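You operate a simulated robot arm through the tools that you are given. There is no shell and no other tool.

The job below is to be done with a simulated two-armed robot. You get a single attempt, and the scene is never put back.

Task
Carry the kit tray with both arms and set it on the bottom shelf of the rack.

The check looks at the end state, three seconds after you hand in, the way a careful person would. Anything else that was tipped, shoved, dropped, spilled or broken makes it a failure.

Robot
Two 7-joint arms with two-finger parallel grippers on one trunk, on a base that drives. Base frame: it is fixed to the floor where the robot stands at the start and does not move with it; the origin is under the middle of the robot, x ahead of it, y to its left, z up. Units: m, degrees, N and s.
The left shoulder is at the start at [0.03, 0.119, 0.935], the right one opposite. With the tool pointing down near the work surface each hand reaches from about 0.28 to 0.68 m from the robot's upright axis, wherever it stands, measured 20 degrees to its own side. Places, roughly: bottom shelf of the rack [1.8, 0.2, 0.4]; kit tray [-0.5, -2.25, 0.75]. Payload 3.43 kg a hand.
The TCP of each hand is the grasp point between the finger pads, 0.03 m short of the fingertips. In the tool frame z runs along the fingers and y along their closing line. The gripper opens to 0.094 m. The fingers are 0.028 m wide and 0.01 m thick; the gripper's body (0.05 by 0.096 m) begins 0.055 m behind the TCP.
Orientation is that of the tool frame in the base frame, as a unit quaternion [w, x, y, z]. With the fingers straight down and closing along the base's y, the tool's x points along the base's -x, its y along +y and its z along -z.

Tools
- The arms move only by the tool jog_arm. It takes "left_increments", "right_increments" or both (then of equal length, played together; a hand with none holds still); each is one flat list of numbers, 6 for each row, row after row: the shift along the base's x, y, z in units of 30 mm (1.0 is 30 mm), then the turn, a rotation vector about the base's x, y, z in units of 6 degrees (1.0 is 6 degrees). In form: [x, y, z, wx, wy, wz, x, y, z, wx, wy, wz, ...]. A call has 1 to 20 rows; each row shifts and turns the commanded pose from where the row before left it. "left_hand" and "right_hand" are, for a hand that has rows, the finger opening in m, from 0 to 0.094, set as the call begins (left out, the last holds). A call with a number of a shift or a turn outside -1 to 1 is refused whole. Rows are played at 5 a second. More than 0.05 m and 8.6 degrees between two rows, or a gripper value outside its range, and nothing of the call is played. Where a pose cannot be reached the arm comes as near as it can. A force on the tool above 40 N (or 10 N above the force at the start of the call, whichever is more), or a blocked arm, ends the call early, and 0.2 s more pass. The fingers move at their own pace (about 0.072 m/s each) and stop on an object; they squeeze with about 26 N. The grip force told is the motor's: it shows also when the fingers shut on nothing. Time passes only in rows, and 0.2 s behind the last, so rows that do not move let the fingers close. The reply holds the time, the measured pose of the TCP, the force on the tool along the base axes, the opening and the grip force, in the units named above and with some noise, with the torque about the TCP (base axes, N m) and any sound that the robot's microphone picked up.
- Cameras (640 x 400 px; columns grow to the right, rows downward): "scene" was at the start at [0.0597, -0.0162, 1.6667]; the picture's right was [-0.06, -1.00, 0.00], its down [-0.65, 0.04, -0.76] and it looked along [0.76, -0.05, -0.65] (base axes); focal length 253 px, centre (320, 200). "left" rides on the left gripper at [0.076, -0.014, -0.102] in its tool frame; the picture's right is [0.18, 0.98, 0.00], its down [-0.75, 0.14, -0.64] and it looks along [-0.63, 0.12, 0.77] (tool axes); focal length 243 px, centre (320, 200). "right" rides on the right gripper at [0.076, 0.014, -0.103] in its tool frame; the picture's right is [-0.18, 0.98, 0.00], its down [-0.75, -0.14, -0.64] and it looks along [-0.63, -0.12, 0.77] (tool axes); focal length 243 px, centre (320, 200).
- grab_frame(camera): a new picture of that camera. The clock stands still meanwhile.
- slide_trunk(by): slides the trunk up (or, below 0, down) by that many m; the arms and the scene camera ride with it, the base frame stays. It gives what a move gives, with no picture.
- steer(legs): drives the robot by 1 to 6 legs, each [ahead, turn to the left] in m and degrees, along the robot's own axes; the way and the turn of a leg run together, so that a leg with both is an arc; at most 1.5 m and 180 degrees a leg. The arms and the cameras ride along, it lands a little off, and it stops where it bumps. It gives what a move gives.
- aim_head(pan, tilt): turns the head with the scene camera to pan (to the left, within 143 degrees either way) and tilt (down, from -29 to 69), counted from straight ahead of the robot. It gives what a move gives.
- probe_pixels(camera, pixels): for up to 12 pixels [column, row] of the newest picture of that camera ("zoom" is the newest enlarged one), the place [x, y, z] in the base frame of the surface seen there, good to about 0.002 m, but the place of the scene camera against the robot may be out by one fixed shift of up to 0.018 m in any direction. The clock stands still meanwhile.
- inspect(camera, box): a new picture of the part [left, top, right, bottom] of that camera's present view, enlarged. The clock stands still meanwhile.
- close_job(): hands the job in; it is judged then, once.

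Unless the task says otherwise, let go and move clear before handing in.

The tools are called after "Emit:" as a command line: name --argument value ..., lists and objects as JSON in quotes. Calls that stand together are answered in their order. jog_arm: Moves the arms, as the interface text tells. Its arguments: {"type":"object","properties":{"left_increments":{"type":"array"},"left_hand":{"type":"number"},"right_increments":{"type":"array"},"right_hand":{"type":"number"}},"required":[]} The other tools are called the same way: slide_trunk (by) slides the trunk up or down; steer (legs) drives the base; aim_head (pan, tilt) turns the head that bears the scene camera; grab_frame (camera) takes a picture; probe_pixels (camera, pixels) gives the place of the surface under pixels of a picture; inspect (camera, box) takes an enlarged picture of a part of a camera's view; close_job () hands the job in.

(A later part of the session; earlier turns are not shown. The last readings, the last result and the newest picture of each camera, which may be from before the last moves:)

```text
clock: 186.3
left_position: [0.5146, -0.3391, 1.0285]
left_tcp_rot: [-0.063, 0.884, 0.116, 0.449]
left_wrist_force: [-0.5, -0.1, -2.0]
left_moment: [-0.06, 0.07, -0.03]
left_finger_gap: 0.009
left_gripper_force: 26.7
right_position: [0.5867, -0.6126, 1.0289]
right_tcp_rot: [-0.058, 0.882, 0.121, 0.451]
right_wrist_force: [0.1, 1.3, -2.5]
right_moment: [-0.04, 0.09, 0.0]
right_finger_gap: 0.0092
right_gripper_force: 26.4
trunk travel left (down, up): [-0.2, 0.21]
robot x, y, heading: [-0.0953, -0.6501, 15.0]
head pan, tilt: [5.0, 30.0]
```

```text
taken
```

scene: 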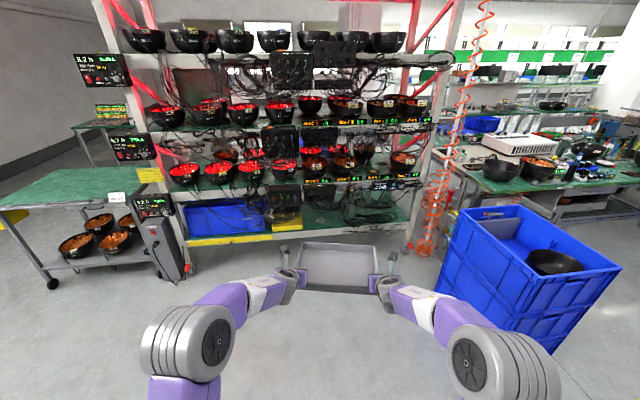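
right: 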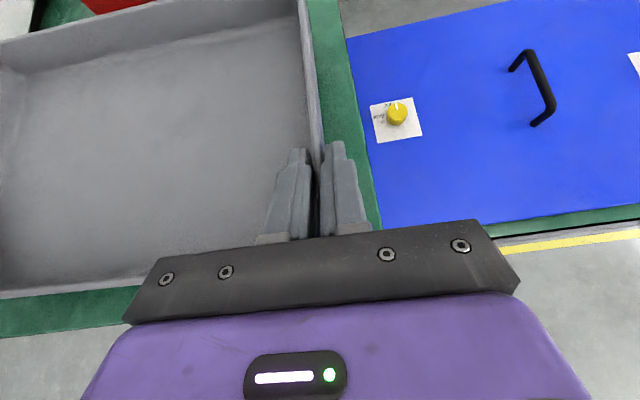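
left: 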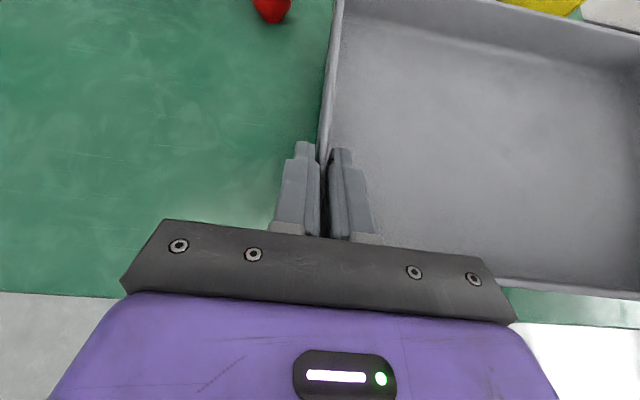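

The tray is steady and the rack is ahead. I'll lower the trunk fully and start the rehearsed downward path with both hands in step, checking forces halfway.

Emit:
slide_trunk --by -0.2

Emit:
jog_arm --left_increments '[0.105, 0.028, -0.946, 0, 0, 0, 0.105, 0.028, -0.946, 0, 0, 0, 0.105, 0.028, -0.946, 0, 0, 0, 0.105, 0.028, -0.946, 0, 0, 0, 0.105, 0.028, -0.946, 0, 0, 0, 0.105, 0.028, -0.946, 0, 0, 0, 0.105, 0.028, -0.946, 0, 0, 0, 0, 0, 0, 0, 0, 0]' --right_increments '[0.105, 0.028, -0.946, 0, 0, 0, 0.105, 0.028, -0.946, 0, 0, 0, 0.105, 0.028, -0.946, 0, 0, 0, 0.105, 0.028, -0.946, 0, 0, 0, 0.105, 0.028, -0.946, 0, 0, 0, 0.105, 0.028, -0.946, 0, 0, 0, 0.105, 0.028, -0.946, 0, 0, 0, 0, 0, 0, 0, 0, 0]'

Emit:
grab_frame --camera "scene"

```text
clock: 188.5
left_position: [0.5137, -0.3392, 0.8298]
left_tcp_rot: [-0.062, 0.884, 0.115, 0.449]
left_wrist_force: [-0.2, -0.7, -0.7]
left_moment: [-0.02, 0.11, 0.01]
left_finger_gap: 0.0091
left_gripper_force: 26.5
right_position: [0.5872, -0.6135, 0.8292]
right_tcp_rot: [-0.058, 0.882, 0.121, 0.451]
right_wrist_force: [0.1, 1.0, -1.1]
right_moment: [-0.09, 0.12, -0.01]
right_finger_gap: 0.0088
right_gripper_force: 26.7
trunk travel left (down, up): [0.0, 0.41]
robot x, y, heading: [-0.0949, -0.6496, 14.9]
head pan, tilt: [5.0, 30.0]
```

```text
clock: 190.3
left_position: [0.5344, -0.333, 0.6305]
left_tcp_rot: [-0.061, 0.884, 0.114, 0.45]
left_wrist_force: [0.2, -1.9, -1.3]
left_moment: [0.02, 0.17, 0.0]
left_finger_gap: 0.0089
left_gripper_force: 26.1
right_position: [0.6072, -0.6101, 0.6287]
right_tcp_rot: [-0.059, 0.882, 0.122, 0.451]
right_wrist_force: [-0.7, 0.8, -2.2]
right_moment: [0.01, 0.02, -0.04]
right_finger_gap: 0.0089
right_gripper_force: 25.9
trunk travel left (down, up): [0.0, 0.41]
robot x, y, heading: [-0.0934, -0.6521, 14.7]
head pan, tilt: [5.0, 30.0]
```

```text
taken
```

scene: 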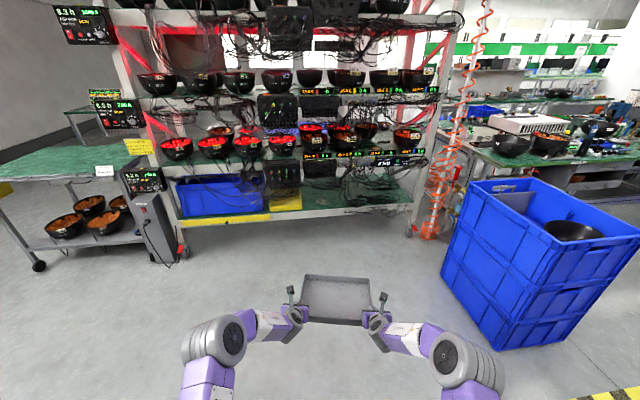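

The forces stay small and the tray is level at (338,298). I'll continue the second half.

Emit:
jog_arm --left_increments '[0.105, 0.028, -0.946, 0, 0, 0, 0.105, 0.028, -0.946, 0, 0, 0, 0.105, 0.028, -0.946, 0, 0, 0, 0.105, 0.028, -0.946, 0, 0, 0, 0, 0, 0, 0, 0, 0]' --right_increments '[0.105, 0.028, -0.946, 0, 0, 0, 0.105, 0.028, -0.946, 0, 0, 0, 0.105, 0.028, -0.946, 0, 0, 0, 0.105, 0.028, -0.946, 0, 0, 0, 0, 0, 0, 0, 0, 0]'

Emit:
jog_arm --left_increments '[0.105, 0.028, -0.946, 0, 0, 0, 0.105, 0.028, -0.946, 0, 0, 0, 0.105, 0.028, -0.9, 0, 0, 0, 0, 0, 0, 0, 0, 0]' --right_increments '[0.105, 0.028, -0.946, 0, 0, 0, 0.105, 0.028, -0.946, 0, 0, 0, 0.105, 0.028, -0.9, 0, 0, 0, 0, 0, 0, 0, 0, 0]'

Emit:
grab_frame --camera "scene"

```text
clock: 191.5
left_position: [0.5495, -0.3292, 0.5149]
left_tcp_rot: [-0.062, 0.884, 0.115, 0.449]
left_wrist_force: [0.3, 1.7, -1.0]
left_moment: [-0.06, 0.17, -0.08]
left_finger_gap: 0.0091
left_gripper_force: 25.7
right_position: [0.6191, -0.6049, 0.516]
right_tcp_rot: [-0.058, 0.882, 0.122, 0.451]
right_wrist_force: [0.4, -2.1, -1.0]
right_moment: [-0.06, 0.05, -0.08]
right_finger_gap: 0.009
right_gripper_force: 25.3
trunk travel left (down, up): [0.0, 0.41]
robot x, y, heading: [-0.0915, -0.6545, 14.8]
head pan, tilt: [5.0, 30.0]
```

```text
clock: 192.5
left_position: [0.5581, -0.3271, 0.432]
left_tcp_rot: [-0.061, 0.885, 0.114, 0.447]
left_wrist_force: [2.9, -9.5, -1.6]
left_moment: [-0.13, 0.29, 0.1]
left_finger_gap: 0.0091
left_gripper_force: 26.0
right_position: [0.6315, -0.6032, 0.4354]
right_tcp_rot: [-0.058, 0.883, 0.123, 0.449]
right_wrist_force: [-2.2, 10.3, -2.4]
right_moment: [0.05, -0.09, -0.14]
right_finger_gap: 0.0089
right_gripper_force: 25.7
right hand out of reach, approached as far as the arm can: row 2
trunk travel left (down, up): [0.0, 0.41]
robot x, y, heading: [-0.0944, -0.651, 14.6]
head pan, tilt: [5.0, 30.0]
```

```text
taken
```

scene: 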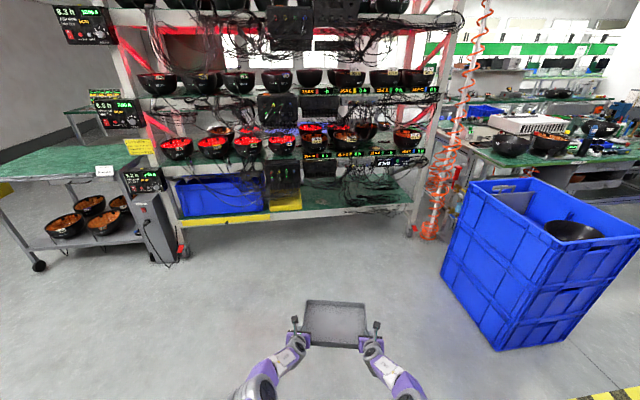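

The tray is now at shelf height, its bottom about 1 cm above shelf level. I'll ease the 10 N outward pull, then measure the gap under the left control box, where the left wrist has to pass.

Emit:
jog_arm --left_increments '[0.006, -0.023, 0, 0, 0, 0, 0, 0, 0, 0, 0, 0]' --right_increments '[-0.006, 0.023, 0, 0, 0, 0, 0, 0, 0, 0, 0, 0]'

Emit:
inspect --camera "scene" --box '[245, 150, 335, 220]'

```text
clock: 193.1
left_position: [0.5588, -0.3284, 0.4337]
left_tcp_rot: [-0.06, 0.884, 0.113, 0.449]
left_wrist_force: [3.1, -13.1, -1.8]
left_moment: [-0.13, 0.09, 0.12]
left_finger_gap: 0.0092
left_gripper_force: 25.9
right_position: [0.6339, -0.602, 0.4362]
right_tcp_rot: [-0.059, 0.883, 0.123, 0.449]
right_wrist_force: [-4.8, 13.0, -2.1]
right_moment: [0.01, 0.09, -0.13]
right_finger_gap: 0.009
right_gripper_force: 26.0
trunk travel left (down, up): [0.0, 0.41]
robot x, y, heading: [-0.093, -0.6483, 14.6]
head pan, tilt: [5.0, 30.0]
```

```text
5.71 times, centred on (290, 185) of scene
```

zoom: 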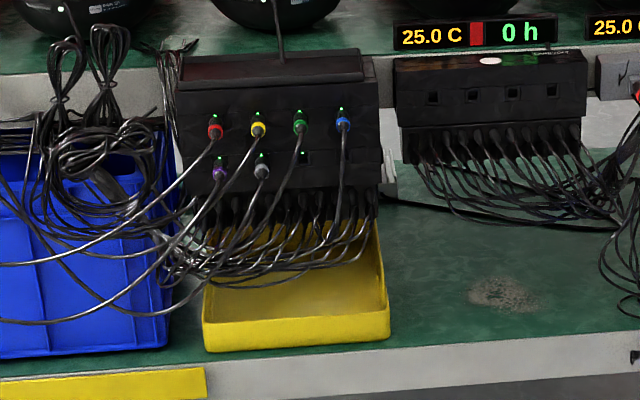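

The pull drifted to 13 N, so I'll bring each hand in by 1.7 mm and probe the lowest strands under the left box.

Emit:
jog_arm --left_increments '[0.015, -0.055, 0, 0, 0, 0, 0, 0, 0, 0, 0, 0]' --right_increments '[-0.015, 0.055, 0, 0, 0, 0, 0, 0, 0, 0, 0, 0]'

Emit:
probe_pixels --camera "zoom" --pixels '[[375, 235], [372, 225], [357, 255], [340, 264], [320, 268], [300, 271], [270, 284], [230, 288], [375, 200], [376, 130], [250, 205], [185, 270]]'

Emit:
probe_pixels --camera "zoom" --pixels '[[387, 330], [384, 250], [388, 338], [210, 350], [389, 186], [440, 212], [520, 225], [580, 220], [600, 212], [415, 155], [500, 330], [620, 305]]'

```text
clock: 193.7
left_position: [0.5582, -0.3281, 0.4345]
left_tcp_rot: [-0.062, 0.884, 0.115, 0.449]
left_wrist_force: [2.3, -9.9, -1.2]
left_moment: [-0.11, -0.03, 0.11]
left_finger_gap: 0.0089
left_gripper_force: 26.1
right_position: [0.6342, -0.6032, 0.4374]
right_tcp_rot: [-0.057, 0.883, 0.121, 0.451]
right_wrist_force: [-2.9, 9.1, -1.6]
right_moment: [-0.01, 0.24, -0.18]
right_finger_gap: 0.0092
right_gripper_force: 26.4
trunk travel left (down, up): [0.0, 0.41]
robot x, y, heading: [-0.0935, -0.6449, 14.4]
head pan, tilt: [5.0, 30.0]
```

```text
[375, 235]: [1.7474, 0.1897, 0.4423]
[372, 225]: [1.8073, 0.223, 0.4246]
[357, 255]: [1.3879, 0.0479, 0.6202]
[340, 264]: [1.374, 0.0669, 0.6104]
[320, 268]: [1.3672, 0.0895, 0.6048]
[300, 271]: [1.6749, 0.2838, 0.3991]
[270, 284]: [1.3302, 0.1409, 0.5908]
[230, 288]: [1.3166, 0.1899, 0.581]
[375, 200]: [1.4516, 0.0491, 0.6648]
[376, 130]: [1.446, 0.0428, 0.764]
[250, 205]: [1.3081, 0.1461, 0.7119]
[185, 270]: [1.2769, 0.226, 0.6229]
```

```text
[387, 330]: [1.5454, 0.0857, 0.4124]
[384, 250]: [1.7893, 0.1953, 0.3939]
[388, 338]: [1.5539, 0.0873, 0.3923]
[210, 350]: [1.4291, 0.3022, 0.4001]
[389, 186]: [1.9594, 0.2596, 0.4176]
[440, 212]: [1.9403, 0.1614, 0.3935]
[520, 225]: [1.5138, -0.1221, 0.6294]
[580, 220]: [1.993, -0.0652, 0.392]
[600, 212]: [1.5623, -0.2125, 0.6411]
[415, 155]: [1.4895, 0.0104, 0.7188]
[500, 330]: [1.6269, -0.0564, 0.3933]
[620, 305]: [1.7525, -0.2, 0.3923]
```

The strands under the left box hang to z≈0.60 at v>-0.60 and u≈1.25. With the slanted approach the left wrist would brush them, while a straight approach passes to their right. So I'll go in square, with the tray only half onto the shelf at first so the right hand stays short of its cables. I'll relax the grip tension and reposition sideways.

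Emit:
jog_arm --left_increments '[0.01, -0.035, 0, 0, 0, 0, 0, 0, 0, 0, 0, 0]' --right_increments '[-0.01, 0.035, 0, 0, 0, 0, 0, 0, 0, 0, 0, 0]'

Emit:
steer --legs '[[0, -8], [0.8, 0]]'

Emit:
grab_frame --camera "scene"

```text
clock: 194.3
left_position: [0.559, -0.3293, 0.4324]
left_tcp_rot: [-0.062, 0.883, 0.115, 0.45]
left_wrist_force: [-0.4, -2.3, -1.5]
left_moment: [-0.01, -0.04, -0.01]
left_finger_gap: 0.0092
left_gripper_force: 25.8
right_position: [0.6335, -0.6041, 0.4375]
right_tcp_rot: [-0.056, 0.882, 0.12, 0.452]
right_wrist_force: [0.5, 2.2, -1.3]
right_moment: [-0.03, 0.26, 0.01]
right_finger_gap: 0.0088
right_gripper_force: 26.3
trunk travel left (down, up): [0.0, 0.41]
robot x, y, heading: [-0.0941, -0.6551, 14.8]
head pan, tilt: [5.0, 30.0]
```

```text
clock: 199.2
left_position: [1.4021, -0.3235, 0.4327]
left_tcp_rot: [-0.032, 0.89, 0.055, 0.452]
left_wrist_force: [-2.8, 19.3, -2.4]
left_moment: [0.09, 0.13, -0.23]
left_finger_gap: 0.0088
left_gripper_force: 26.1
right_position: [1.4397, -0.6061, 0.4352]
right_tcp_rot: [-0.026, 0.889, 0.06, 0.453]
right_wrist_force: [2.8, -19.5, -1.6]
right_moment: [-0.11, 0.12, 0.2]
right_finger_gap: 0.0087
right_gripper_force: 26.2
trunk travel left (down, up): [0.0, 0.41]
robot x, y, heading: [0.7118, -0.5539, 7.1]
head pan, tilt: [5.0, 30.0]
```

```text
taken
```

scene: 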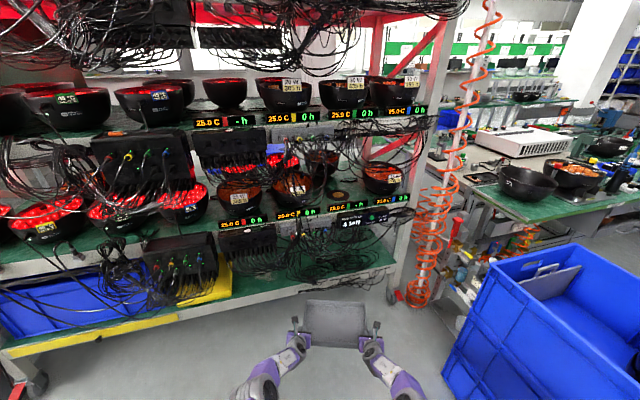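

I'm in front of the rack; the tray hangs freely ahead of the shelf at (337,325). The drive built up a 19 N squeeze, so I'll ease it and then turn square to the rack.

Emit:
jog_arm --left_increments '[-0.006, 0.05, 0, 0, 0, 0, 0, 0, 0, 0, 0, 0]' --right_increments '[0.006, -0.05, 0, 0, 0, 0, 0, 0, 0, 0, 0, 0]'

Emit:
steer --legs '[[0, 20.5]]'

Emit:
aim_head --pan 0 --tilt 35

Emit:
grab_frame --camera "scene"

Emit:
grab_frame --camera "left"

Emit:
grab_frame --camera "right"

```text
clock: 199.8
left_position: [1.403, -0.3226, 0.4324]
left_tcp_rot: [-0.032, 0.89, 0.055, 0.452]
left_wrist_force: [-0.1, -4.8, -2.4]
left_moment: [-0.04, 0.15, 0.06]
left_finger_gap: 0.009
left_gripper_force: 26.0
right_position: [1.4388, -0.6054, 0.4345]
right_tcp_rot: [-0.027, 0.889, 0.061, 0.452]
right_wrist_force: [-1.1, 4.6, -1.1]
right_moment: [0.03, 0.08, -0.09]
right_finger_gap: 0.0091
right_gripper_force: 25.9
trunk travel left (down, up): [0.0, 0.41]
robot x, y, heading: [0.7106, -0.5516, 7.1]
head pan, tilt: [5.0, 30.0]
```

```text
clock: 201.4
left_position: [1.2777, -0.0967, 0.4317]
left_tcp_rot: [-0.112, 0.866, 0.213, 0.439]
left_wrist_force: [5.2, -10.7, -0.3]
left_moment: [-0.14, 0.09, 0.08]
left_finger_gap: 0.0092
left_gripper_force: 26.0
right_position: [1.4097, -0.3464, 0.4361]
right_tcp_rot: [-0.108, 0.864, 0.219, 0.441]
right_wrist_force: [-6.4, 10.6, -2.1]
right_moment: [0.02, 0.03, -0.16]
right_finger_gap: 0.0093
right_gripper_force: 26.7
trunk travel left (down, up): [0.0, 0.41]
robot x, y, heading: [0.7095, -0.5492, 27.5]
head pan, tilt: [5.0, 30.0]
```

```text
clock: 202.0
left_position: [1.2769, -0.0962, 0.4323]
left_tcp_rot: [-0.112, 0.866, 0.213, 0.439]
left_wrist_force: [1.4, 0.2, -1.8]
left_moment: [-0.07, 0.07, -0.05]
left_finger_gap: 0.009
left_gripper_force: 26.1
right_position: [1.4114, -0.3484, 0.4348]
right_tcp_rot: [-0.107, 0.864, 0.218, 0.441]
right_wrist_force: [0.1, 0.2, -1.7]
right_moment: [-0.04, 0.09, -0.02]
right_finger_gap: 0.0091
right_gripper_force: 25.9
trunk travel left (down, up): [0.0, 0.41]
robot x, y, heading: [0.7117, -0.5548, 27.6]
head pan, tilt: [0.0, 35.0]
```

```text
taken
```

scene: 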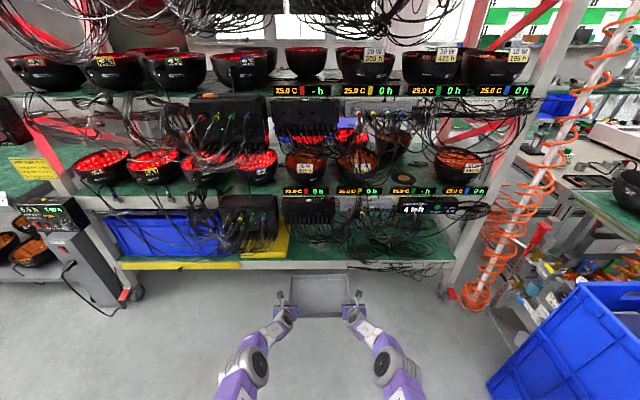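

```text
taken
```

left: 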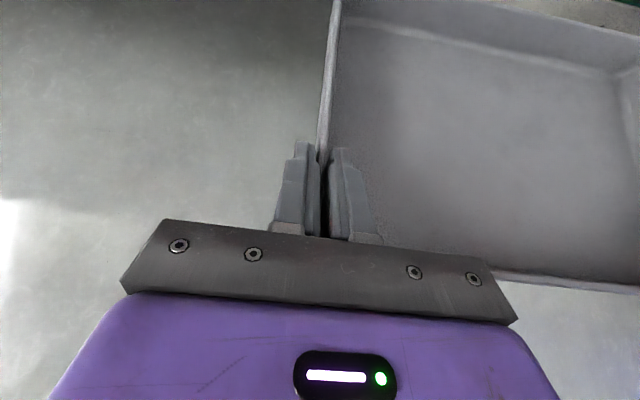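

```text
taken
```

right: 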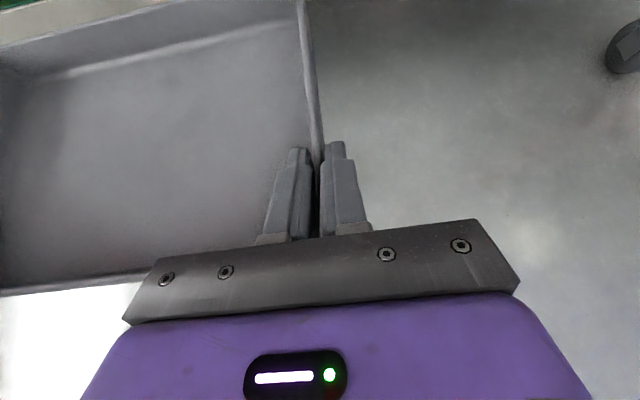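

I'm square to the rack and the forces are near zero. I'll zoom in on the tray and shelf edge and calibrate the scene camera against the gripper cameras, using the tray rim.

Emit:
inspect --camera "scene" --box '[230, 200, 430, 325]'

Emit:
probe_pixels --camera "left" --pixels '[[336, 15], [331, 60], [326, 100], [620, 35], [600, 290]]'

Emit:
probe_pixels --camera "right" --pixels '[[300, 15], [307, 60], [313, 100], [30, 40], [20, 293], [60, 10]]'

```text
3.20 times, centred on (330, 262) of scene
```

zoom: 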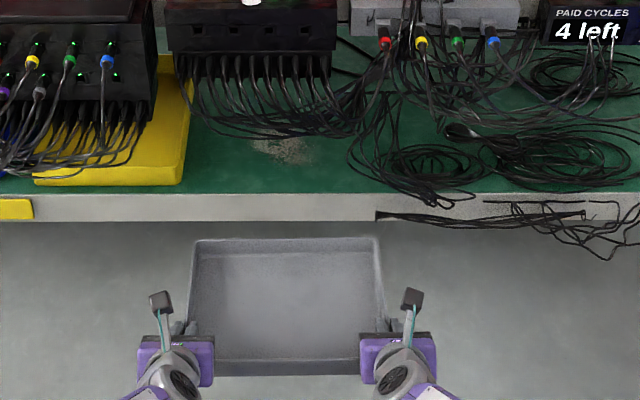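

```text
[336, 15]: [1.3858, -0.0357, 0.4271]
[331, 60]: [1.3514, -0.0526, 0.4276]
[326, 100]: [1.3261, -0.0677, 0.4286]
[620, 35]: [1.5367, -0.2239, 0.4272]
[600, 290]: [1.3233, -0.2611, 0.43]
```

```text
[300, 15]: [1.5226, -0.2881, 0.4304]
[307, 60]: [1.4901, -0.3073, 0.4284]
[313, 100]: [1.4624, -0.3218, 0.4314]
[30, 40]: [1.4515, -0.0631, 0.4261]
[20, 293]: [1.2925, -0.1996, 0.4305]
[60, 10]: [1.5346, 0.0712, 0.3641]
```

The gripper cameras show the rim level at z≈0.428-0.430, so the tray bottom is at about 0.389. I'll probe the same tray walls, the shelf edge, the yellow tray and the cables in the scene zoom to tie the two together.

Emit:
probe_pixels --camera "zoom" --pixels '[[197, 245], [191, 290], [374, 242], [382, 290], [285, 240], [300, 196], [184, 178], [187, 150], [350, 150], [360, 170], [378, 195], [390, 205]]'

Emit:
probe_pixels --camera "zoom" --pixels '[[347, 130], [349, 155], [355, 168], [372, 185], [400, 190], [380, 165], [250, 192], [250, 215], [360, 192], [340, 185], [345, 178], [430, 203]]'

```text
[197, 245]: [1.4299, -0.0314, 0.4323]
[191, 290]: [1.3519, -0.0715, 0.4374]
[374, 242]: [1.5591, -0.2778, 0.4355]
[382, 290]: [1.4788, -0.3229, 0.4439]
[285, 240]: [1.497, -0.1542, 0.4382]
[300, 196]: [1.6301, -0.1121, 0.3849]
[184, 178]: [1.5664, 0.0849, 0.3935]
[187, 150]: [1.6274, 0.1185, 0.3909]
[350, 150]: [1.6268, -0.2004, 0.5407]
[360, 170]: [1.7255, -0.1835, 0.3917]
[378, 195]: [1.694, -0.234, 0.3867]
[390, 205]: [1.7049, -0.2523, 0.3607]
```

```text
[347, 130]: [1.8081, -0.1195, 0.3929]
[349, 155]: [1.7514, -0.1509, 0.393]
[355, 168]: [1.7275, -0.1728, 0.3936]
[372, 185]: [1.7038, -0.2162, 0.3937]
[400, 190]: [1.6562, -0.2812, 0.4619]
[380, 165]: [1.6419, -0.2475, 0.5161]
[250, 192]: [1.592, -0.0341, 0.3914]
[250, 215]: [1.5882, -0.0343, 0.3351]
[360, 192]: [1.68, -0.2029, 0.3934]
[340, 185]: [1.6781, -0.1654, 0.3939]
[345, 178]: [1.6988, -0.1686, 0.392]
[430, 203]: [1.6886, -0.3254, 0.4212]
```

The gripper-camera calibration puts the tray centre at v≈-0.818 and the free window, after correction, at v≈-0.973 to -0.625. So I need to be about 18 mm further left. I'll do that with a small back-and-forth of the base, away from the shelf.

Emit:
steer --legs '[[-0.12, 0], [0, 6], [0.17, 0], [0, -6]]'

Emit:
grab_frame --camera "left"

Emit:
grab_frame --camera "right"

Emit:
inspect --camera "scene" --box '[230, 200, 430, 325]'

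```text
clock: 205.4
left_position: [1.307, -0.056, 0.4328]
left_tcp_rot: [-0.112, 0.866, 0.215, 0.438]
left_wrist_force: [0.9, -0.3, 0.0]
left_moment: [-0.05, 0.05, 0.01]
left_finger_gap: 0.009
left_gripper_force: 26.1
right_position: [1.4431, -0.307, 0.4357]
right_tcp_rot: [-0.108, 0.864, 0.22, 0.44]
right_wrist_force: [-0.2, 0.4, -1.6]
right_moment: [-0.08, 0.1, -0.02]
right_finger_gap: 0.0092
right_gripper_force: 26.3
trunk travel left (down, up): [0.0, 0.41]
robot x, y, heading: [0.7447, -0.5126, 27.8]
head pan, tilt: [0.0, 35.0]
```

```text
taken
```

left: 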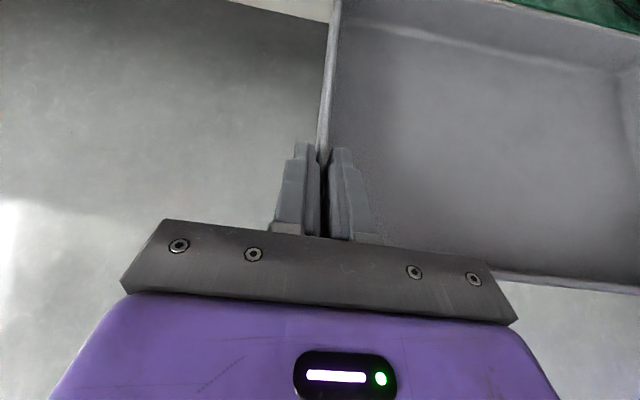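

```text
taken
```

right: 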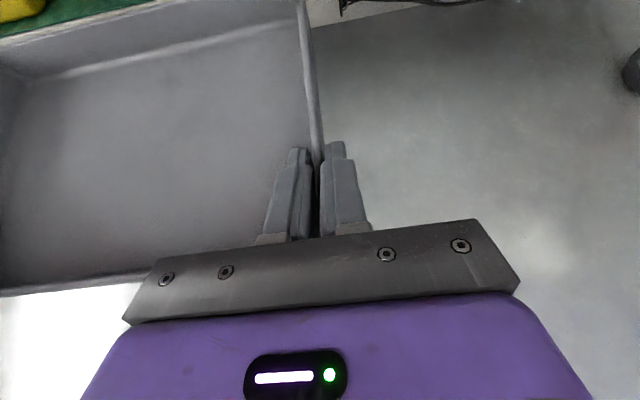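

```text
3.20 times, centred on (330, 262) of scene
```

zoom: 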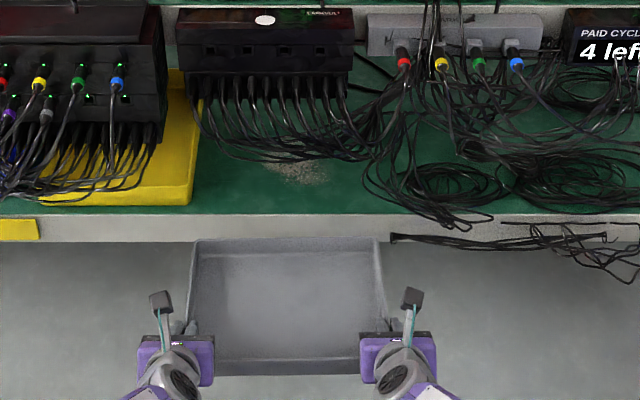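

Well placed: the tray centre is at v≈-0.798. The gripper views now show the shelf lip, left around (280,10) and right around (60,20), plus the yellow tray corner at (20,8). I'll probe these for the exact shelf height and edge.

Emit:
probe_pixels --camera "right" --pixels '[[20, 8], [40, 10], [60, 22], [100, 15], [130, 5], [320, 15], [345, 8], [380, 3], [60, 33], [20, 33], [5, 12]]'

Emit:
probe_pixels --camera "left" --pixels '[[560, 8], [600, 12], [630, 20], [530, 3], [250, 8], [300, 12], [320, 5], [590, 22], [635, 30]]'

```text
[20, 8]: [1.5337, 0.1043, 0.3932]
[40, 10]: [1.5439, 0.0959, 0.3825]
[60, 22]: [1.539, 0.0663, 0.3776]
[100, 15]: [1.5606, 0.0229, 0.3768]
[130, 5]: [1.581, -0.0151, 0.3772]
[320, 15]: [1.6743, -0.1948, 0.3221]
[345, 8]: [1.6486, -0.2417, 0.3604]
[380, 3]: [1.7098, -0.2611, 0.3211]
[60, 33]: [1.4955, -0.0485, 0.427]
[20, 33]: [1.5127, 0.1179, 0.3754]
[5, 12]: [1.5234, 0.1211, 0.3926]
```

```text
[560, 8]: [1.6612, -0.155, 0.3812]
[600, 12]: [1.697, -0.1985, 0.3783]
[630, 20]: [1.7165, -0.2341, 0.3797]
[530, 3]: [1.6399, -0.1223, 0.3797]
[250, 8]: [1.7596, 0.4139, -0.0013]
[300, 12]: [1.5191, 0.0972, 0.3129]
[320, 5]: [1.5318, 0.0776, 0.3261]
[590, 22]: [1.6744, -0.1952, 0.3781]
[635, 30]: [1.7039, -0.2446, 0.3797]
```

Shelf height by the gripper cameras is 0.378-0.380 with its front edge at u≈1.394, and the tray bottom clears it by 8-10 mm. I'll nudge 5 mm to the right for finger clearance beside the yellow tray and drive in 0.2 m. The tray will then be half over the shelf and the right gripper still 2-3 cm short of the cables.

Emit:
jog_arm --left_increments '[0.077, -0.148, 0, 0, 0, 0, 0, 0, 0, 0, 0, 0]' --right_increments '[0.077, -0.148, 0, 0, 0, 0, 0, 0, 0, 0, 0, 0]'

Emit:
steer --legs '[[0.12, 0]]'

Emit:
grab_frame --camera "left"

Emit:
grab_frame --camera "right"

Emit:
inspect --camera "scene" --box '[230, 190, 430, 315]'

```text
clock: 206.0
left_position: [1.3108, -0.0608, 0.4314]
left_tcp_rot: [-0.111, 0.866, 0.214, 0.439]
left_wrist_force: [0.3, -0.7, -2.1]
left_moment: [-0.29, 0.48, 0.0]
left_finger_gap: 0.0088
left_gripper_force: 25.6
right_position: [1.4469, -0.3106, 0.4354]
right_tcp_rot: [-0.107, 0.864, 0.22, 0.44]
right_wrist_force: [-0.9, 0.0, -1.0]
right_moment: [0.16, -0.29, 0.02]
right_finger_gap: 0.0092
right_gripper_force: 26.1
trunk travel left (down, up): [0.0, 0.41]
robot x, y, heading: [0.7414, -0.5185, 27.6]
head pan, tilt: [0.0, 35.0]
```

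```text
clock: 207.2
left_position: [1.4155, -0.005, 0.4318]
left_tcp_rot: [-0.111, 0.866, 0.214, 0.439]
left_wrist_force: [0.9, -1.6, -1.2]
left_moment: [-0.04, -0.01, 0.05]
left_finger_gap: 0.0089
left_gripper_force: 26.4
right_position: [1.5513, -0.256, 0.4353]
right_tcp_rot: [-0.107, 0.865, 0.219, 0.439]
right_wrist_force: [-0.4, 1.4, -1.4]
right_moment: [-0.07, 0.15, -0.04]
right_finger_gap: 0.0087
right_gripper_force: 26.1
trunk travel left (down, up): [0.0, 0.41]
robot x, y, heading: [0.8496, -0.4616, 27.7]
head pan, tilt: [0.0, 35.0]
```

```text
taken
```

left: 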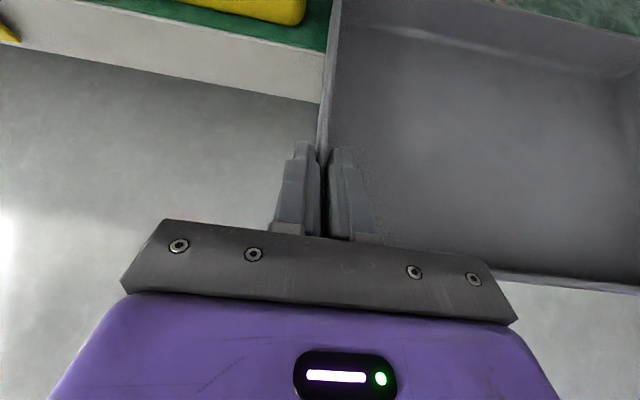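

```text
taken
```

right: 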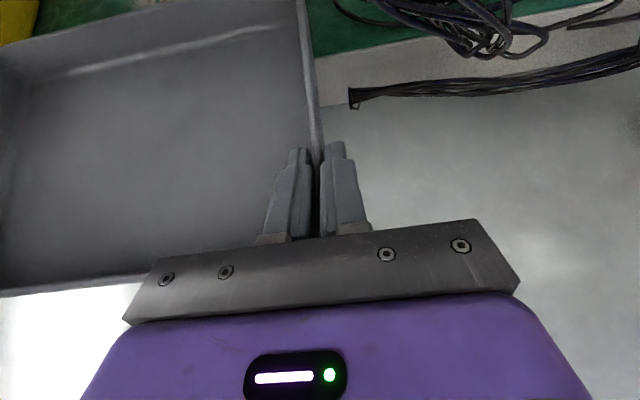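

```text
3.20 times, centred on (330, 252) of scene
```

zoom: 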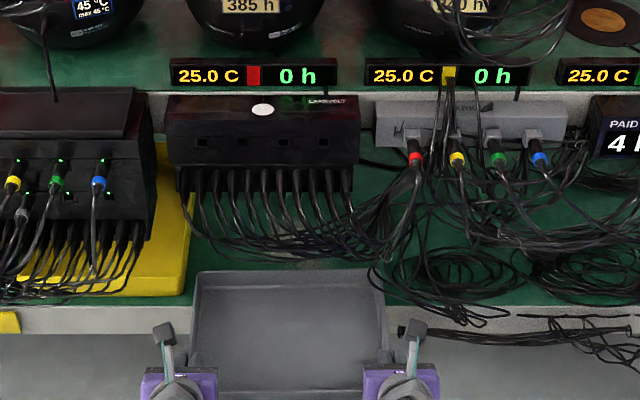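

The tray's front is over the shelf, clear of the yellow tray (left image (300,10)) and the cables (right image (345,15)). I'll measure those gaps before the next few centimetres.

Emit:
probe_pixels --camera "left" --pixels '[[304, 8], [300, 22], [306, 20], [318, 30], [330, 40], [322, 45], [310, 45], [325, 90], [250, 18], [600, 8], [560, 5]]'

Emit:
probe_pixels --camera "right" --pixels '[[338, 8], [345, 18], [380, 22], [354, 92], [354, 106], [330, 30], [320, 50], [302, 20], [308, 60], [420, 15], [450, 40], [60, 10]]'

```text
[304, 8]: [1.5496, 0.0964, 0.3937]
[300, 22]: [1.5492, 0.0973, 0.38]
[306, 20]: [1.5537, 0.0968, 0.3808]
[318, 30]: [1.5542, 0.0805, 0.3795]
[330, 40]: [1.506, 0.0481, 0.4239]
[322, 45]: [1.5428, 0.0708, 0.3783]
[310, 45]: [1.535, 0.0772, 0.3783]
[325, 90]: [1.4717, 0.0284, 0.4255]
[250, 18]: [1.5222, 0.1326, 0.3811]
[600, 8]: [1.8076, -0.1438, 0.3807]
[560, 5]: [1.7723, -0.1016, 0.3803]
```

```text
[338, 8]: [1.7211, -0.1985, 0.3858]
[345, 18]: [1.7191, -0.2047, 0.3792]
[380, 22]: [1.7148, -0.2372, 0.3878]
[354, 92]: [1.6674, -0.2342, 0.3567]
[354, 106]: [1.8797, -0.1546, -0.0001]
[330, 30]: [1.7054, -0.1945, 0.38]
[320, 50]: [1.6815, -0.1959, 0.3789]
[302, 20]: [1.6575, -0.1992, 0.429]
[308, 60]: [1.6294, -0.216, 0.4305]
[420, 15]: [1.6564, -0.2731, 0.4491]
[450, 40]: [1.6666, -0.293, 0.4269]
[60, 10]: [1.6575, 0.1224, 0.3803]
```

Gaps: 2.0 cm to the yellow tray, 2.4 cm to the nearest shelf cable; the left side is about 4 mm above the shelf and the right 9 mm. I'll raise the left hand by 3 mm and move in another 8.5 cm.

Emit:
jog_arm --left_increments '[0, 0, 0.1, 0, 0, 0, 0, 0, 0, 0, 0, 0]' --right_increments '[0, 0, 0, 0, 0, 0, 0, 0, 0, 0, 0, 0]'

Emit:
steer --legs '[[0.085, 0]]'

Emit:
grab_frame --camera "left"

Emit:
grab_frame --camera "right"

Emit:
inspect --camera "scene" --box '[230, 190, 430, 315]'

```text
clock: 207.8
left_position: [1.4168, -0.0056, 0.4341]
left_tcp_rot: [-0.111, 0.866, 0.214, 0.438]
left_wrist_force: [-0.5, -0.2, -1.7]
left_moment: [-0.05, 0.15, 0.01]
left_finger_gap: 0.0091
left_gripper_force: 25.9
right_position: [1.5522, -0.2555, 0.4356]
right_tcp_rot: [-0.108, 0.864, 0.22, 0.44]
right_wrist_force: [-0.5, -0.6, -1.6]
right_moment: [-0.01, 0.1, 0.03]
right_finger_gap: 0.009
right_gripper_force: 26.1
trunk travel left (down, up): [0.0, 0.41]
robot x, y, heading: [0.8503, -0.4573, 27.4]
head pan, tilt: [0.0, 35.0]
```

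```text
clock: 208.9
left_position: [1.4915, 0.0349, 0.4334]
left_tcp_rot: [-0.111, 0.866, 0.213, 0.439]
left_wrist_force: [-0.1, 0.3, -1.2]
left_moment: [-0.03, 0.16, 0.04]
left_finger_gap: 0.0091
left_gripper_force: 26.2
right_position: [1.6258, -0.2163, 0.4348]
right_tcp_rot: [-0.107, 0.864, 0.22, 0.439]
right_wrist_force: [-1.0, -1.2, -1.0]
right_moment: [-0.04, 0.13, 0.02]
right_finger_gap: 0.0091
right_gripper_force: 26.2
trunk travel left (down, up): [0.0, 0.41]
robot x, y, heading: [0.926, -0.4212, 27.7]
head pan, tilt: [0.0, 35.0]
```

```text
taken
```

left: 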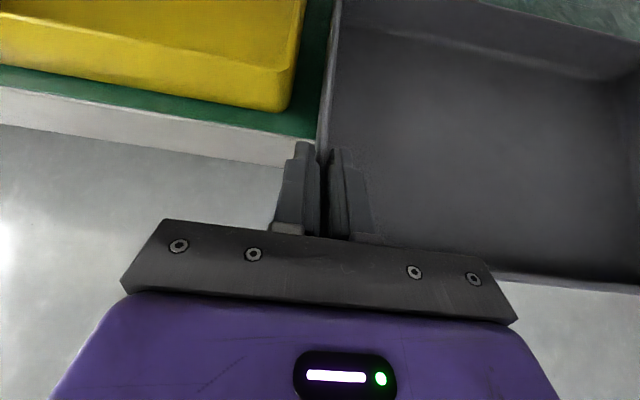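

```text
taken
```

right: 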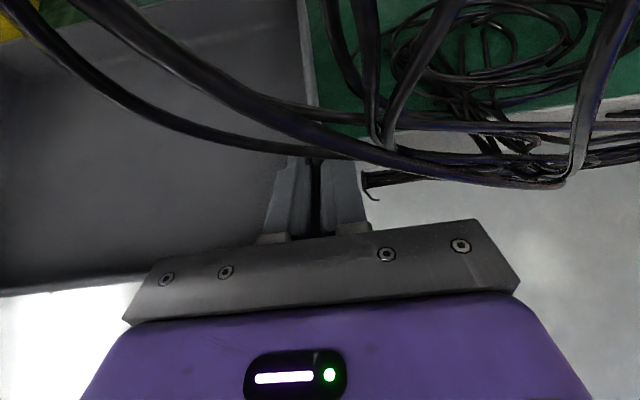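

```text
3.20 times, centred on (330, 252) of scene
```

zoom: 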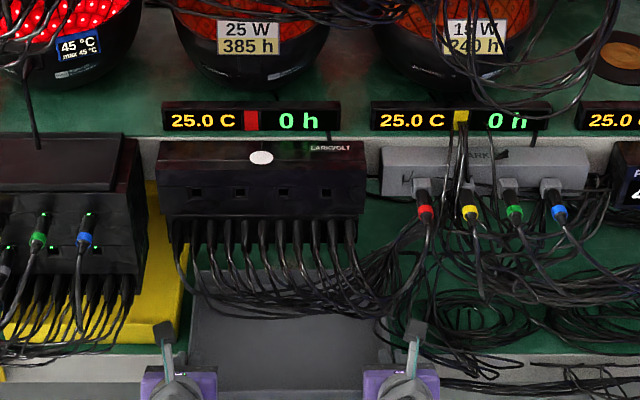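

The right camera now has cables close in front of its lens, curving from (100,10) to (560,180). I'll probe how far away they are before moving anything.

Emit:
probe_pixels --camera "right" --pixels '[[120, 30], [180, 75], [250, 115], [300, 132], [380, 155], [450, 170], [520, 182], [565, 175], [80, 65], [200, 130], [370, 60], [600, 80]]'

Emit:
probe_pixels --camera "left" --pixels '[[290, 100], [297, 60], [285, 112], [303, 20], [320, 110], [328, 60], [310, 130], [600, 70], [630, 20], [550, 275], [200, 150]]'

Emit:
inspect --camera "right" --box '[0, 0, 640, 260]'

```text
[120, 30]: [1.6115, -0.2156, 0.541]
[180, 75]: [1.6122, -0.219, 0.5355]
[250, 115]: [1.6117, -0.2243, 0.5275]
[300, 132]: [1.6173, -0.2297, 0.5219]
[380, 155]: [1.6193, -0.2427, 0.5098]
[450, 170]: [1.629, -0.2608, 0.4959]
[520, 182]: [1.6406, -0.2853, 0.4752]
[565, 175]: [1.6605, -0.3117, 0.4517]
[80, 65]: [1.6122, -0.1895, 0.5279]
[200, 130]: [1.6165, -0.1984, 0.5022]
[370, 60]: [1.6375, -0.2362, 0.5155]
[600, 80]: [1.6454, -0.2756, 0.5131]
```

```text
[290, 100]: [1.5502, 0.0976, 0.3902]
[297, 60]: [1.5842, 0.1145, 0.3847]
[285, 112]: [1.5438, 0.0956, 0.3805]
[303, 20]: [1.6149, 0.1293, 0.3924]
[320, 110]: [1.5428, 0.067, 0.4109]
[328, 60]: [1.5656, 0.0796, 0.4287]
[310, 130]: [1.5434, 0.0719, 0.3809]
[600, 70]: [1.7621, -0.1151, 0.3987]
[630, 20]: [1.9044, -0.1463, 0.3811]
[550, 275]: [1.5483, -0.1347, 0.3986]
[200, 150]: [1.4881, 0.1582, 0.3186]
```

```text
1.00 times, centred on (320, 130) of right (not enlarged: the box is as wide or as high as the picture)
```

zoom: 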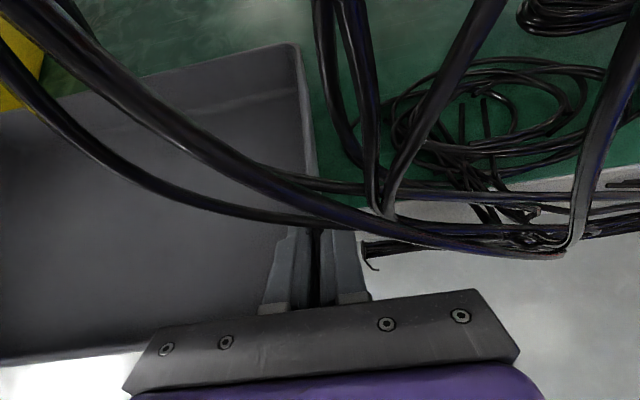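

The nearest cables pass only about 5 mm in front of the right gripper's upper edge (u≈1.322-1.328 at z≈0.50-0.54), so I'll go no further forward. The tray's centre is just past the shelf edge. I'll lower it gently straight down onto the shelf.

Emit:
jog_arm --left_increments '[0, 0, -0.1, 0, 0, 0, 0, 0, -0.1, 0, 0, 0, 0, 0, 0, 0, 0, 0]' --right_increments '[0, 0, -0.1, 0, 0, 0, 0, 0, -0.1, 0, 0, 0, 0, 0, 0, 0, 0, 0]'

```text
clock: 209.7
left_position: [1.4915, 0.0347, 0.4286]
left_tcp_rot: [-0.112, 0.866, 0.215, 0.438]
left_wrist_force: [-0.9, 1.6, -3.2]
left_moment: [-0.04, 0.16, 0.02]
left_finger_gap: 0.009
left_gripper_force: 25.9
right_position: [1.6256, -0.2159, 0.4288]
right_tcp_rot: [-0.107, 0.864, 0.219, 0.44]
right_wrist_force: [0.6, -1.1, -0.9]
right_moment: [0.0, 0.05, 0.03]
right_finger_gap: 0.0091
right_gripper_force: 25.8
trunk travel left (down, up): [0.0, 0.41]
robot x, y, heading: [0.9246, -0.423, 27.8]
head pan, tilt: [0.0, 35.0]
```

Emit:
jog_arm --left_increments '[0, 0, -0.07, 0, 0, 0, 0, 0, 0, 0, 0, 0]' --right_increments '[0, 0, -0.07, 0, 0, 0, 0, 0, 0, 0, 0, 0]'

Emit:
grab_frame --camera "left"

Emit:
grab_frame --camera "right"

```text
clock: 210.3
left_position: [1.4904, 0.0336, 0.4285]
left_tcp_rot: [-0.112, 0.866, 0.215, 0.438]
left_wrist_force: [-1.1, 1.0, -1.3]
left_moment: [0.19, -0.32, -0.01]
left_finger_gap: 0.0091
left_gripper_force: 25.9
right_position: [1.6258, -0.2162, 0.4283]
right_tcp_rot: [-0.108, 0.864, 0.22, 0.44]
right_wrist_force: [0.3, -0.7, 0.6]
right_moment: [-0.02, 0.14, 0.02]
right_finger_gap: 0.009
right_gripper_force: 26.2
trunk travel left (down, up): [0.0, 0.41]
robot x, y, heading: [0.9263, -0.4183, 27.9]
head pan, tilt: [0.0, 35.0]
```

```text
taken
```

left: 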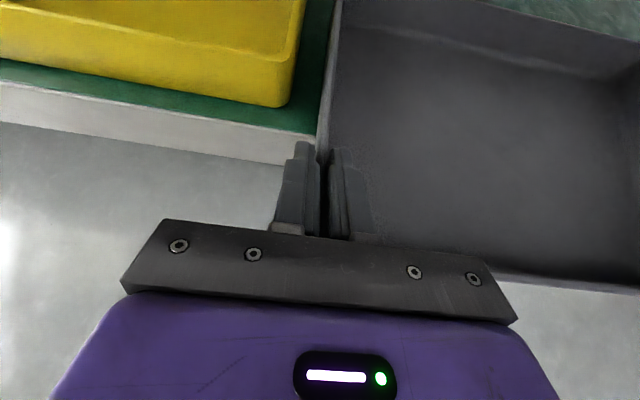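

```text
taken
```

right: 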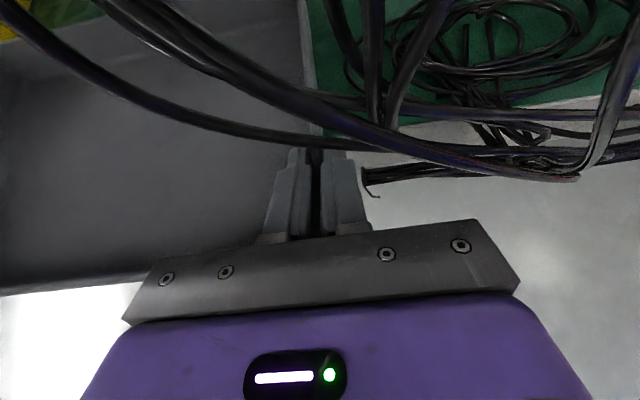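

Nearly there. I'll lower 2-3 mm more until the shelf takes the weight.

Emit:
jog_arm --left_increments '[0, 0, -0.1, 0, 0, 0, 0, 0, 0, 0, 0, 0]' --right_increments '[0, 0, -0.1, 0, 0, 0, 0, 0, 0, 0, 0, 0]'

Emit:
probe_pixels --camera "left" --pixels '[[330, 50], [324, 90], [310, 125], [318, 100]]'

```text
clock: 210.9
left_position: [1.4905, 0.0345, 0.4241]
left_tcp_rot: [-0.112, 0.865, 0.214, 0.44]
left_wrist_force: [-2.3, -1.7, 1.1]
left_moment: [0.36, -0.68, 0.04]
left_finger_gap: 0.0091
left_gripper_force: 25.8
right_position: [1.6251, -0.2168, 0.4255]
right_tcp_rot: [-0.107, 0.864, 0.219, 0.44]
right_wrist_force: [-5.5, -1.2, 6.9]
right_moment: [0.28, -0.53, -0.02]
right_finger_gap: 0.0089
right_gripper_force: 26.0
trunk travel left (down, up): [0.0, 0.41]
robot x, y, heading: [0.9265, -0.4212, 27.8]
head pan, tilt: [0.0, 35.0]
```

```text
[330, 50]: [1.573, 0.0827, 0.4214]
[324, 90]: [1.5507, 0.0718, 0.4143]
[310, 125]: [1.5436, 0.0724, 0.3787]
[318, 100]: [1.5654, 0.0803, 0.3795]
```

The shelf now takes the load at the tray's front (right +6.9 N up, with matching torques). I'll keep the left hand holding and open only the right hand slightly.

Emit:
jog_arm --right_increments '[0, 0, 0, 0, 0, 0, 0, 0, 0, 0, 0, 0, 0, 0, 0, 0, 0, 0]' --right_hand 0.032

Emit:
grab_frame --camera "right"

Emit:
grab_frame --camera "left"

```text
clock: 211.7
left_position: [1.4908, 0.0344, 0.4237]
left_tcp_rot: [-0.113, 0.866, 0.215, 0.438]
left_wrist_force: [0.7, 0.9, 0.4]
left_moment: [0.2, -0.35, 0.01]
left_finger_gap: 0.0088
left_gripper_force: 26.1
right_position: [1.6265, -0.2164, 0.4234]
right_tcp_rot: [-0.107, 0.865, 0.219, 0.439]
right_wrist_force: [-0.6, 0.2, 0.1]
right_moment: [0.01, -0.02, 0.02]
right_finger_gap: 0.0317
right_gripper_force: 0.1
trunk travel left (down, up): [0.0, 0.41]
robot x, y, heading: [0.9255, -0.4239, 28.0]
head pan, tilt: [0.0, 35.0]
```

```text
taken
```

right: 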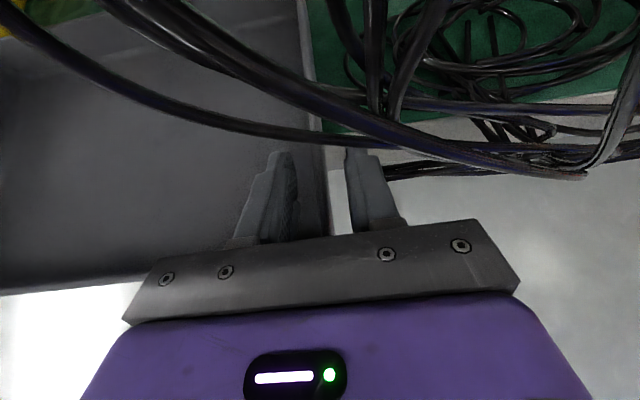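

```text
taken
```

left: 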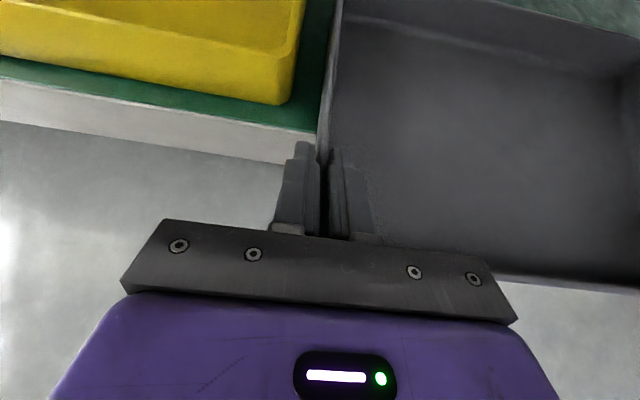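

The right hand is free and the left still holds the tray against the shelf. I'll withdraw the right hand backward and up while letting its pitch relax, so the inner finger clears the near wall and the body moves away from the cables. I'll go in small steps.

Emit:
jog_arm --right_increments '[-0.354, -0.187, 0.267, -0.389, 0.737, 0, 0, 0, 0, 0, 0, 0]'

Emit:
grab_frame --camera "right"

```text
clock: 212.3
left_position: [1.4908, 0.0336, 0.4241]
left_tcp_rot: [-0.111, 0.866, 0.214, 0.439]
left_wrist_force: [-0.9, 1.0, 0.5]
left_moment: [0.23, -0.37, -0.01]
left_finger_gap: 0.0092
left_gripper_force: 26.1
right_position: [1.6153, -0.2218, 0.4327]
right_tcp_rot: [-0.098, 0.883, 0.224, 0.401]
right_wrist_force: [-0.4, 0.1, 0.5]
right_moment: [0.01, 0.01, -0.01]
right_finger_gap: 0.032
right_gripper_force: 0.1
trunk travel left (down, up): [0.0, 0.41]
robot x, y, heading: [0.923, -0.4181, 27.8]
head pan, tilt: [0.0, 35.0]
```

```text
taken
```

right: 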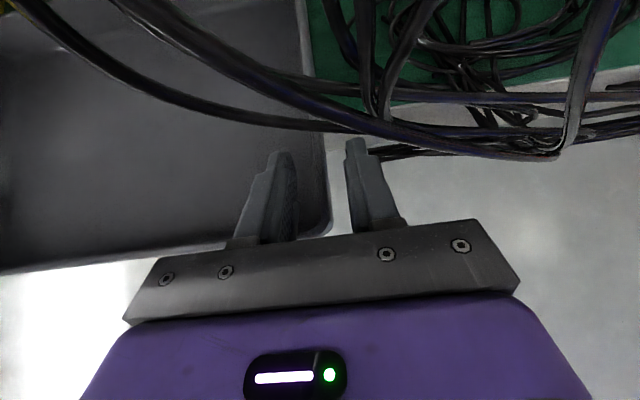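

That step was clean with no contact. I'll continue withdrawing.

Emit:
jog_arm --right_increments '[-0.354, -0.187, 0.333, -0.389, 0.737, 0, -0.354, -0.187, 0.333, 0, 0, 0, 0, 0, 0, 0, 0, 0]'

Emit:
grab_frame --camera "right"

```text
clock: 213.1
left_position: [1.4899, 0.0341, 0.4239]
left_tcp_rot: [-0.112, 0.866, 0.214, 0.439]
left_wrist_force: [-1.3, 0.2, 0.9]
left_moment: [0.16, -0.33, -0.01]
left_finger_gap: 0.0091
left_gripper_force: 26.3
right_position: [1.5941, -0.2335, 0.453]
right_tcp_rot: [-0.089, 0.899, 0.229, 0.362]
right_wrist_force: [-1.0, -0.5, -0.5]
right_moment: [-0.03, -0.02, -0.02]
right_finger_gap: 0.0321
right_gripper_force: 0.0
trunk travel left (down, up): [0.0, 0.41]
robot x, y, heading: [0.927, -0.4204, 27.8]
head pan, tilt: [0.0, 35.0]
```

```text
taken
```

right: 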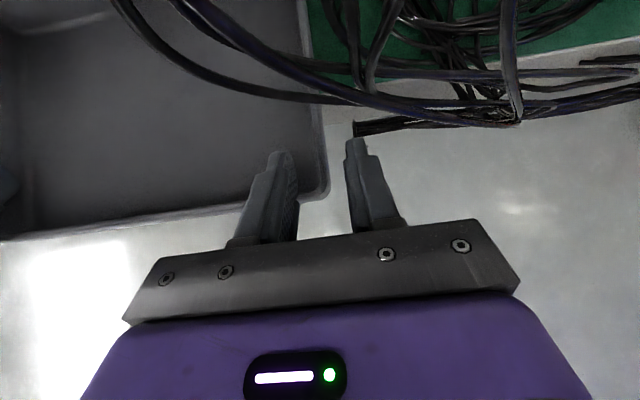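

The inner finger is about to pass over the near corner at (320,190). I'll go a little higher, then straight back out.

Emit:
jog_arm --right_increments '[-0.354, -0.187, 0.3, 0, 0, 0, -0.6, -0.316, 0.1, 0, 0, 0, -0.8, -0.42, 0, 0, 0, 0, -0.8, -0.42, 0, 0, 0, 0, 0, 0, 0, 0, 0, 0]'

Emit:
grab_frame --camera "right"

Emit:
grab_frame --camera "scene"

```text
clock: 214.3
left_position: [1.4915, 0.0355, 0.4233]
left_tcp_rot: [-0.112, 0.866, 0.214, 0.439]
left_wrist_force: [-1.2, -0.5, -1.2]
left_moment: [0.06, -0.14, 0.01]
left_finger_gap: 0.0087
left_gripper_force: 25.5
right_position: [1.5167, -0.2723, 0.4639]
right_tcp_rot: [-0.089, 0.899, 0.229, 0.363]
right_wrist_force: [-1.0, -0.7, 0.0]
right_moment: [-0.01, -0.01, -0.05]
right_finger_gap: 0.0321
right_gripper_force: 0.1
trunk travel left (down, up): [0.0, 0.41]
robot x, y, heading: [0.9243, -0.4179, 27.8]
head pan, tilt: [0.0, 35.0]
```

```text
taken
```

right: 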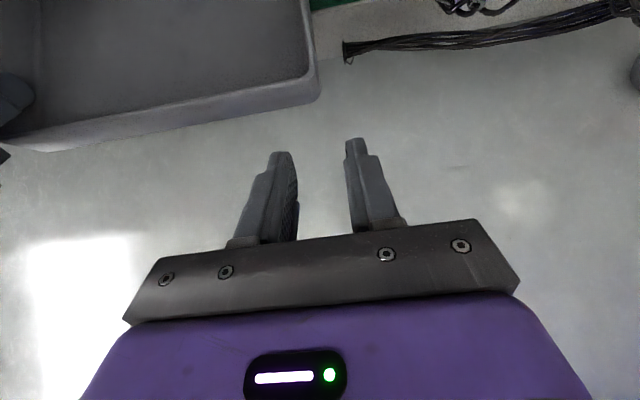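

```text
taken
```

scene: 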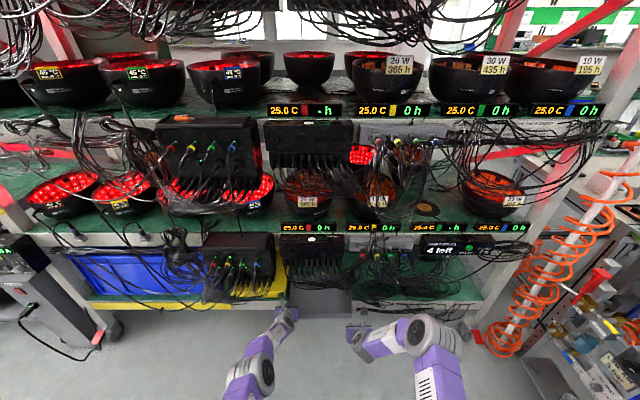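

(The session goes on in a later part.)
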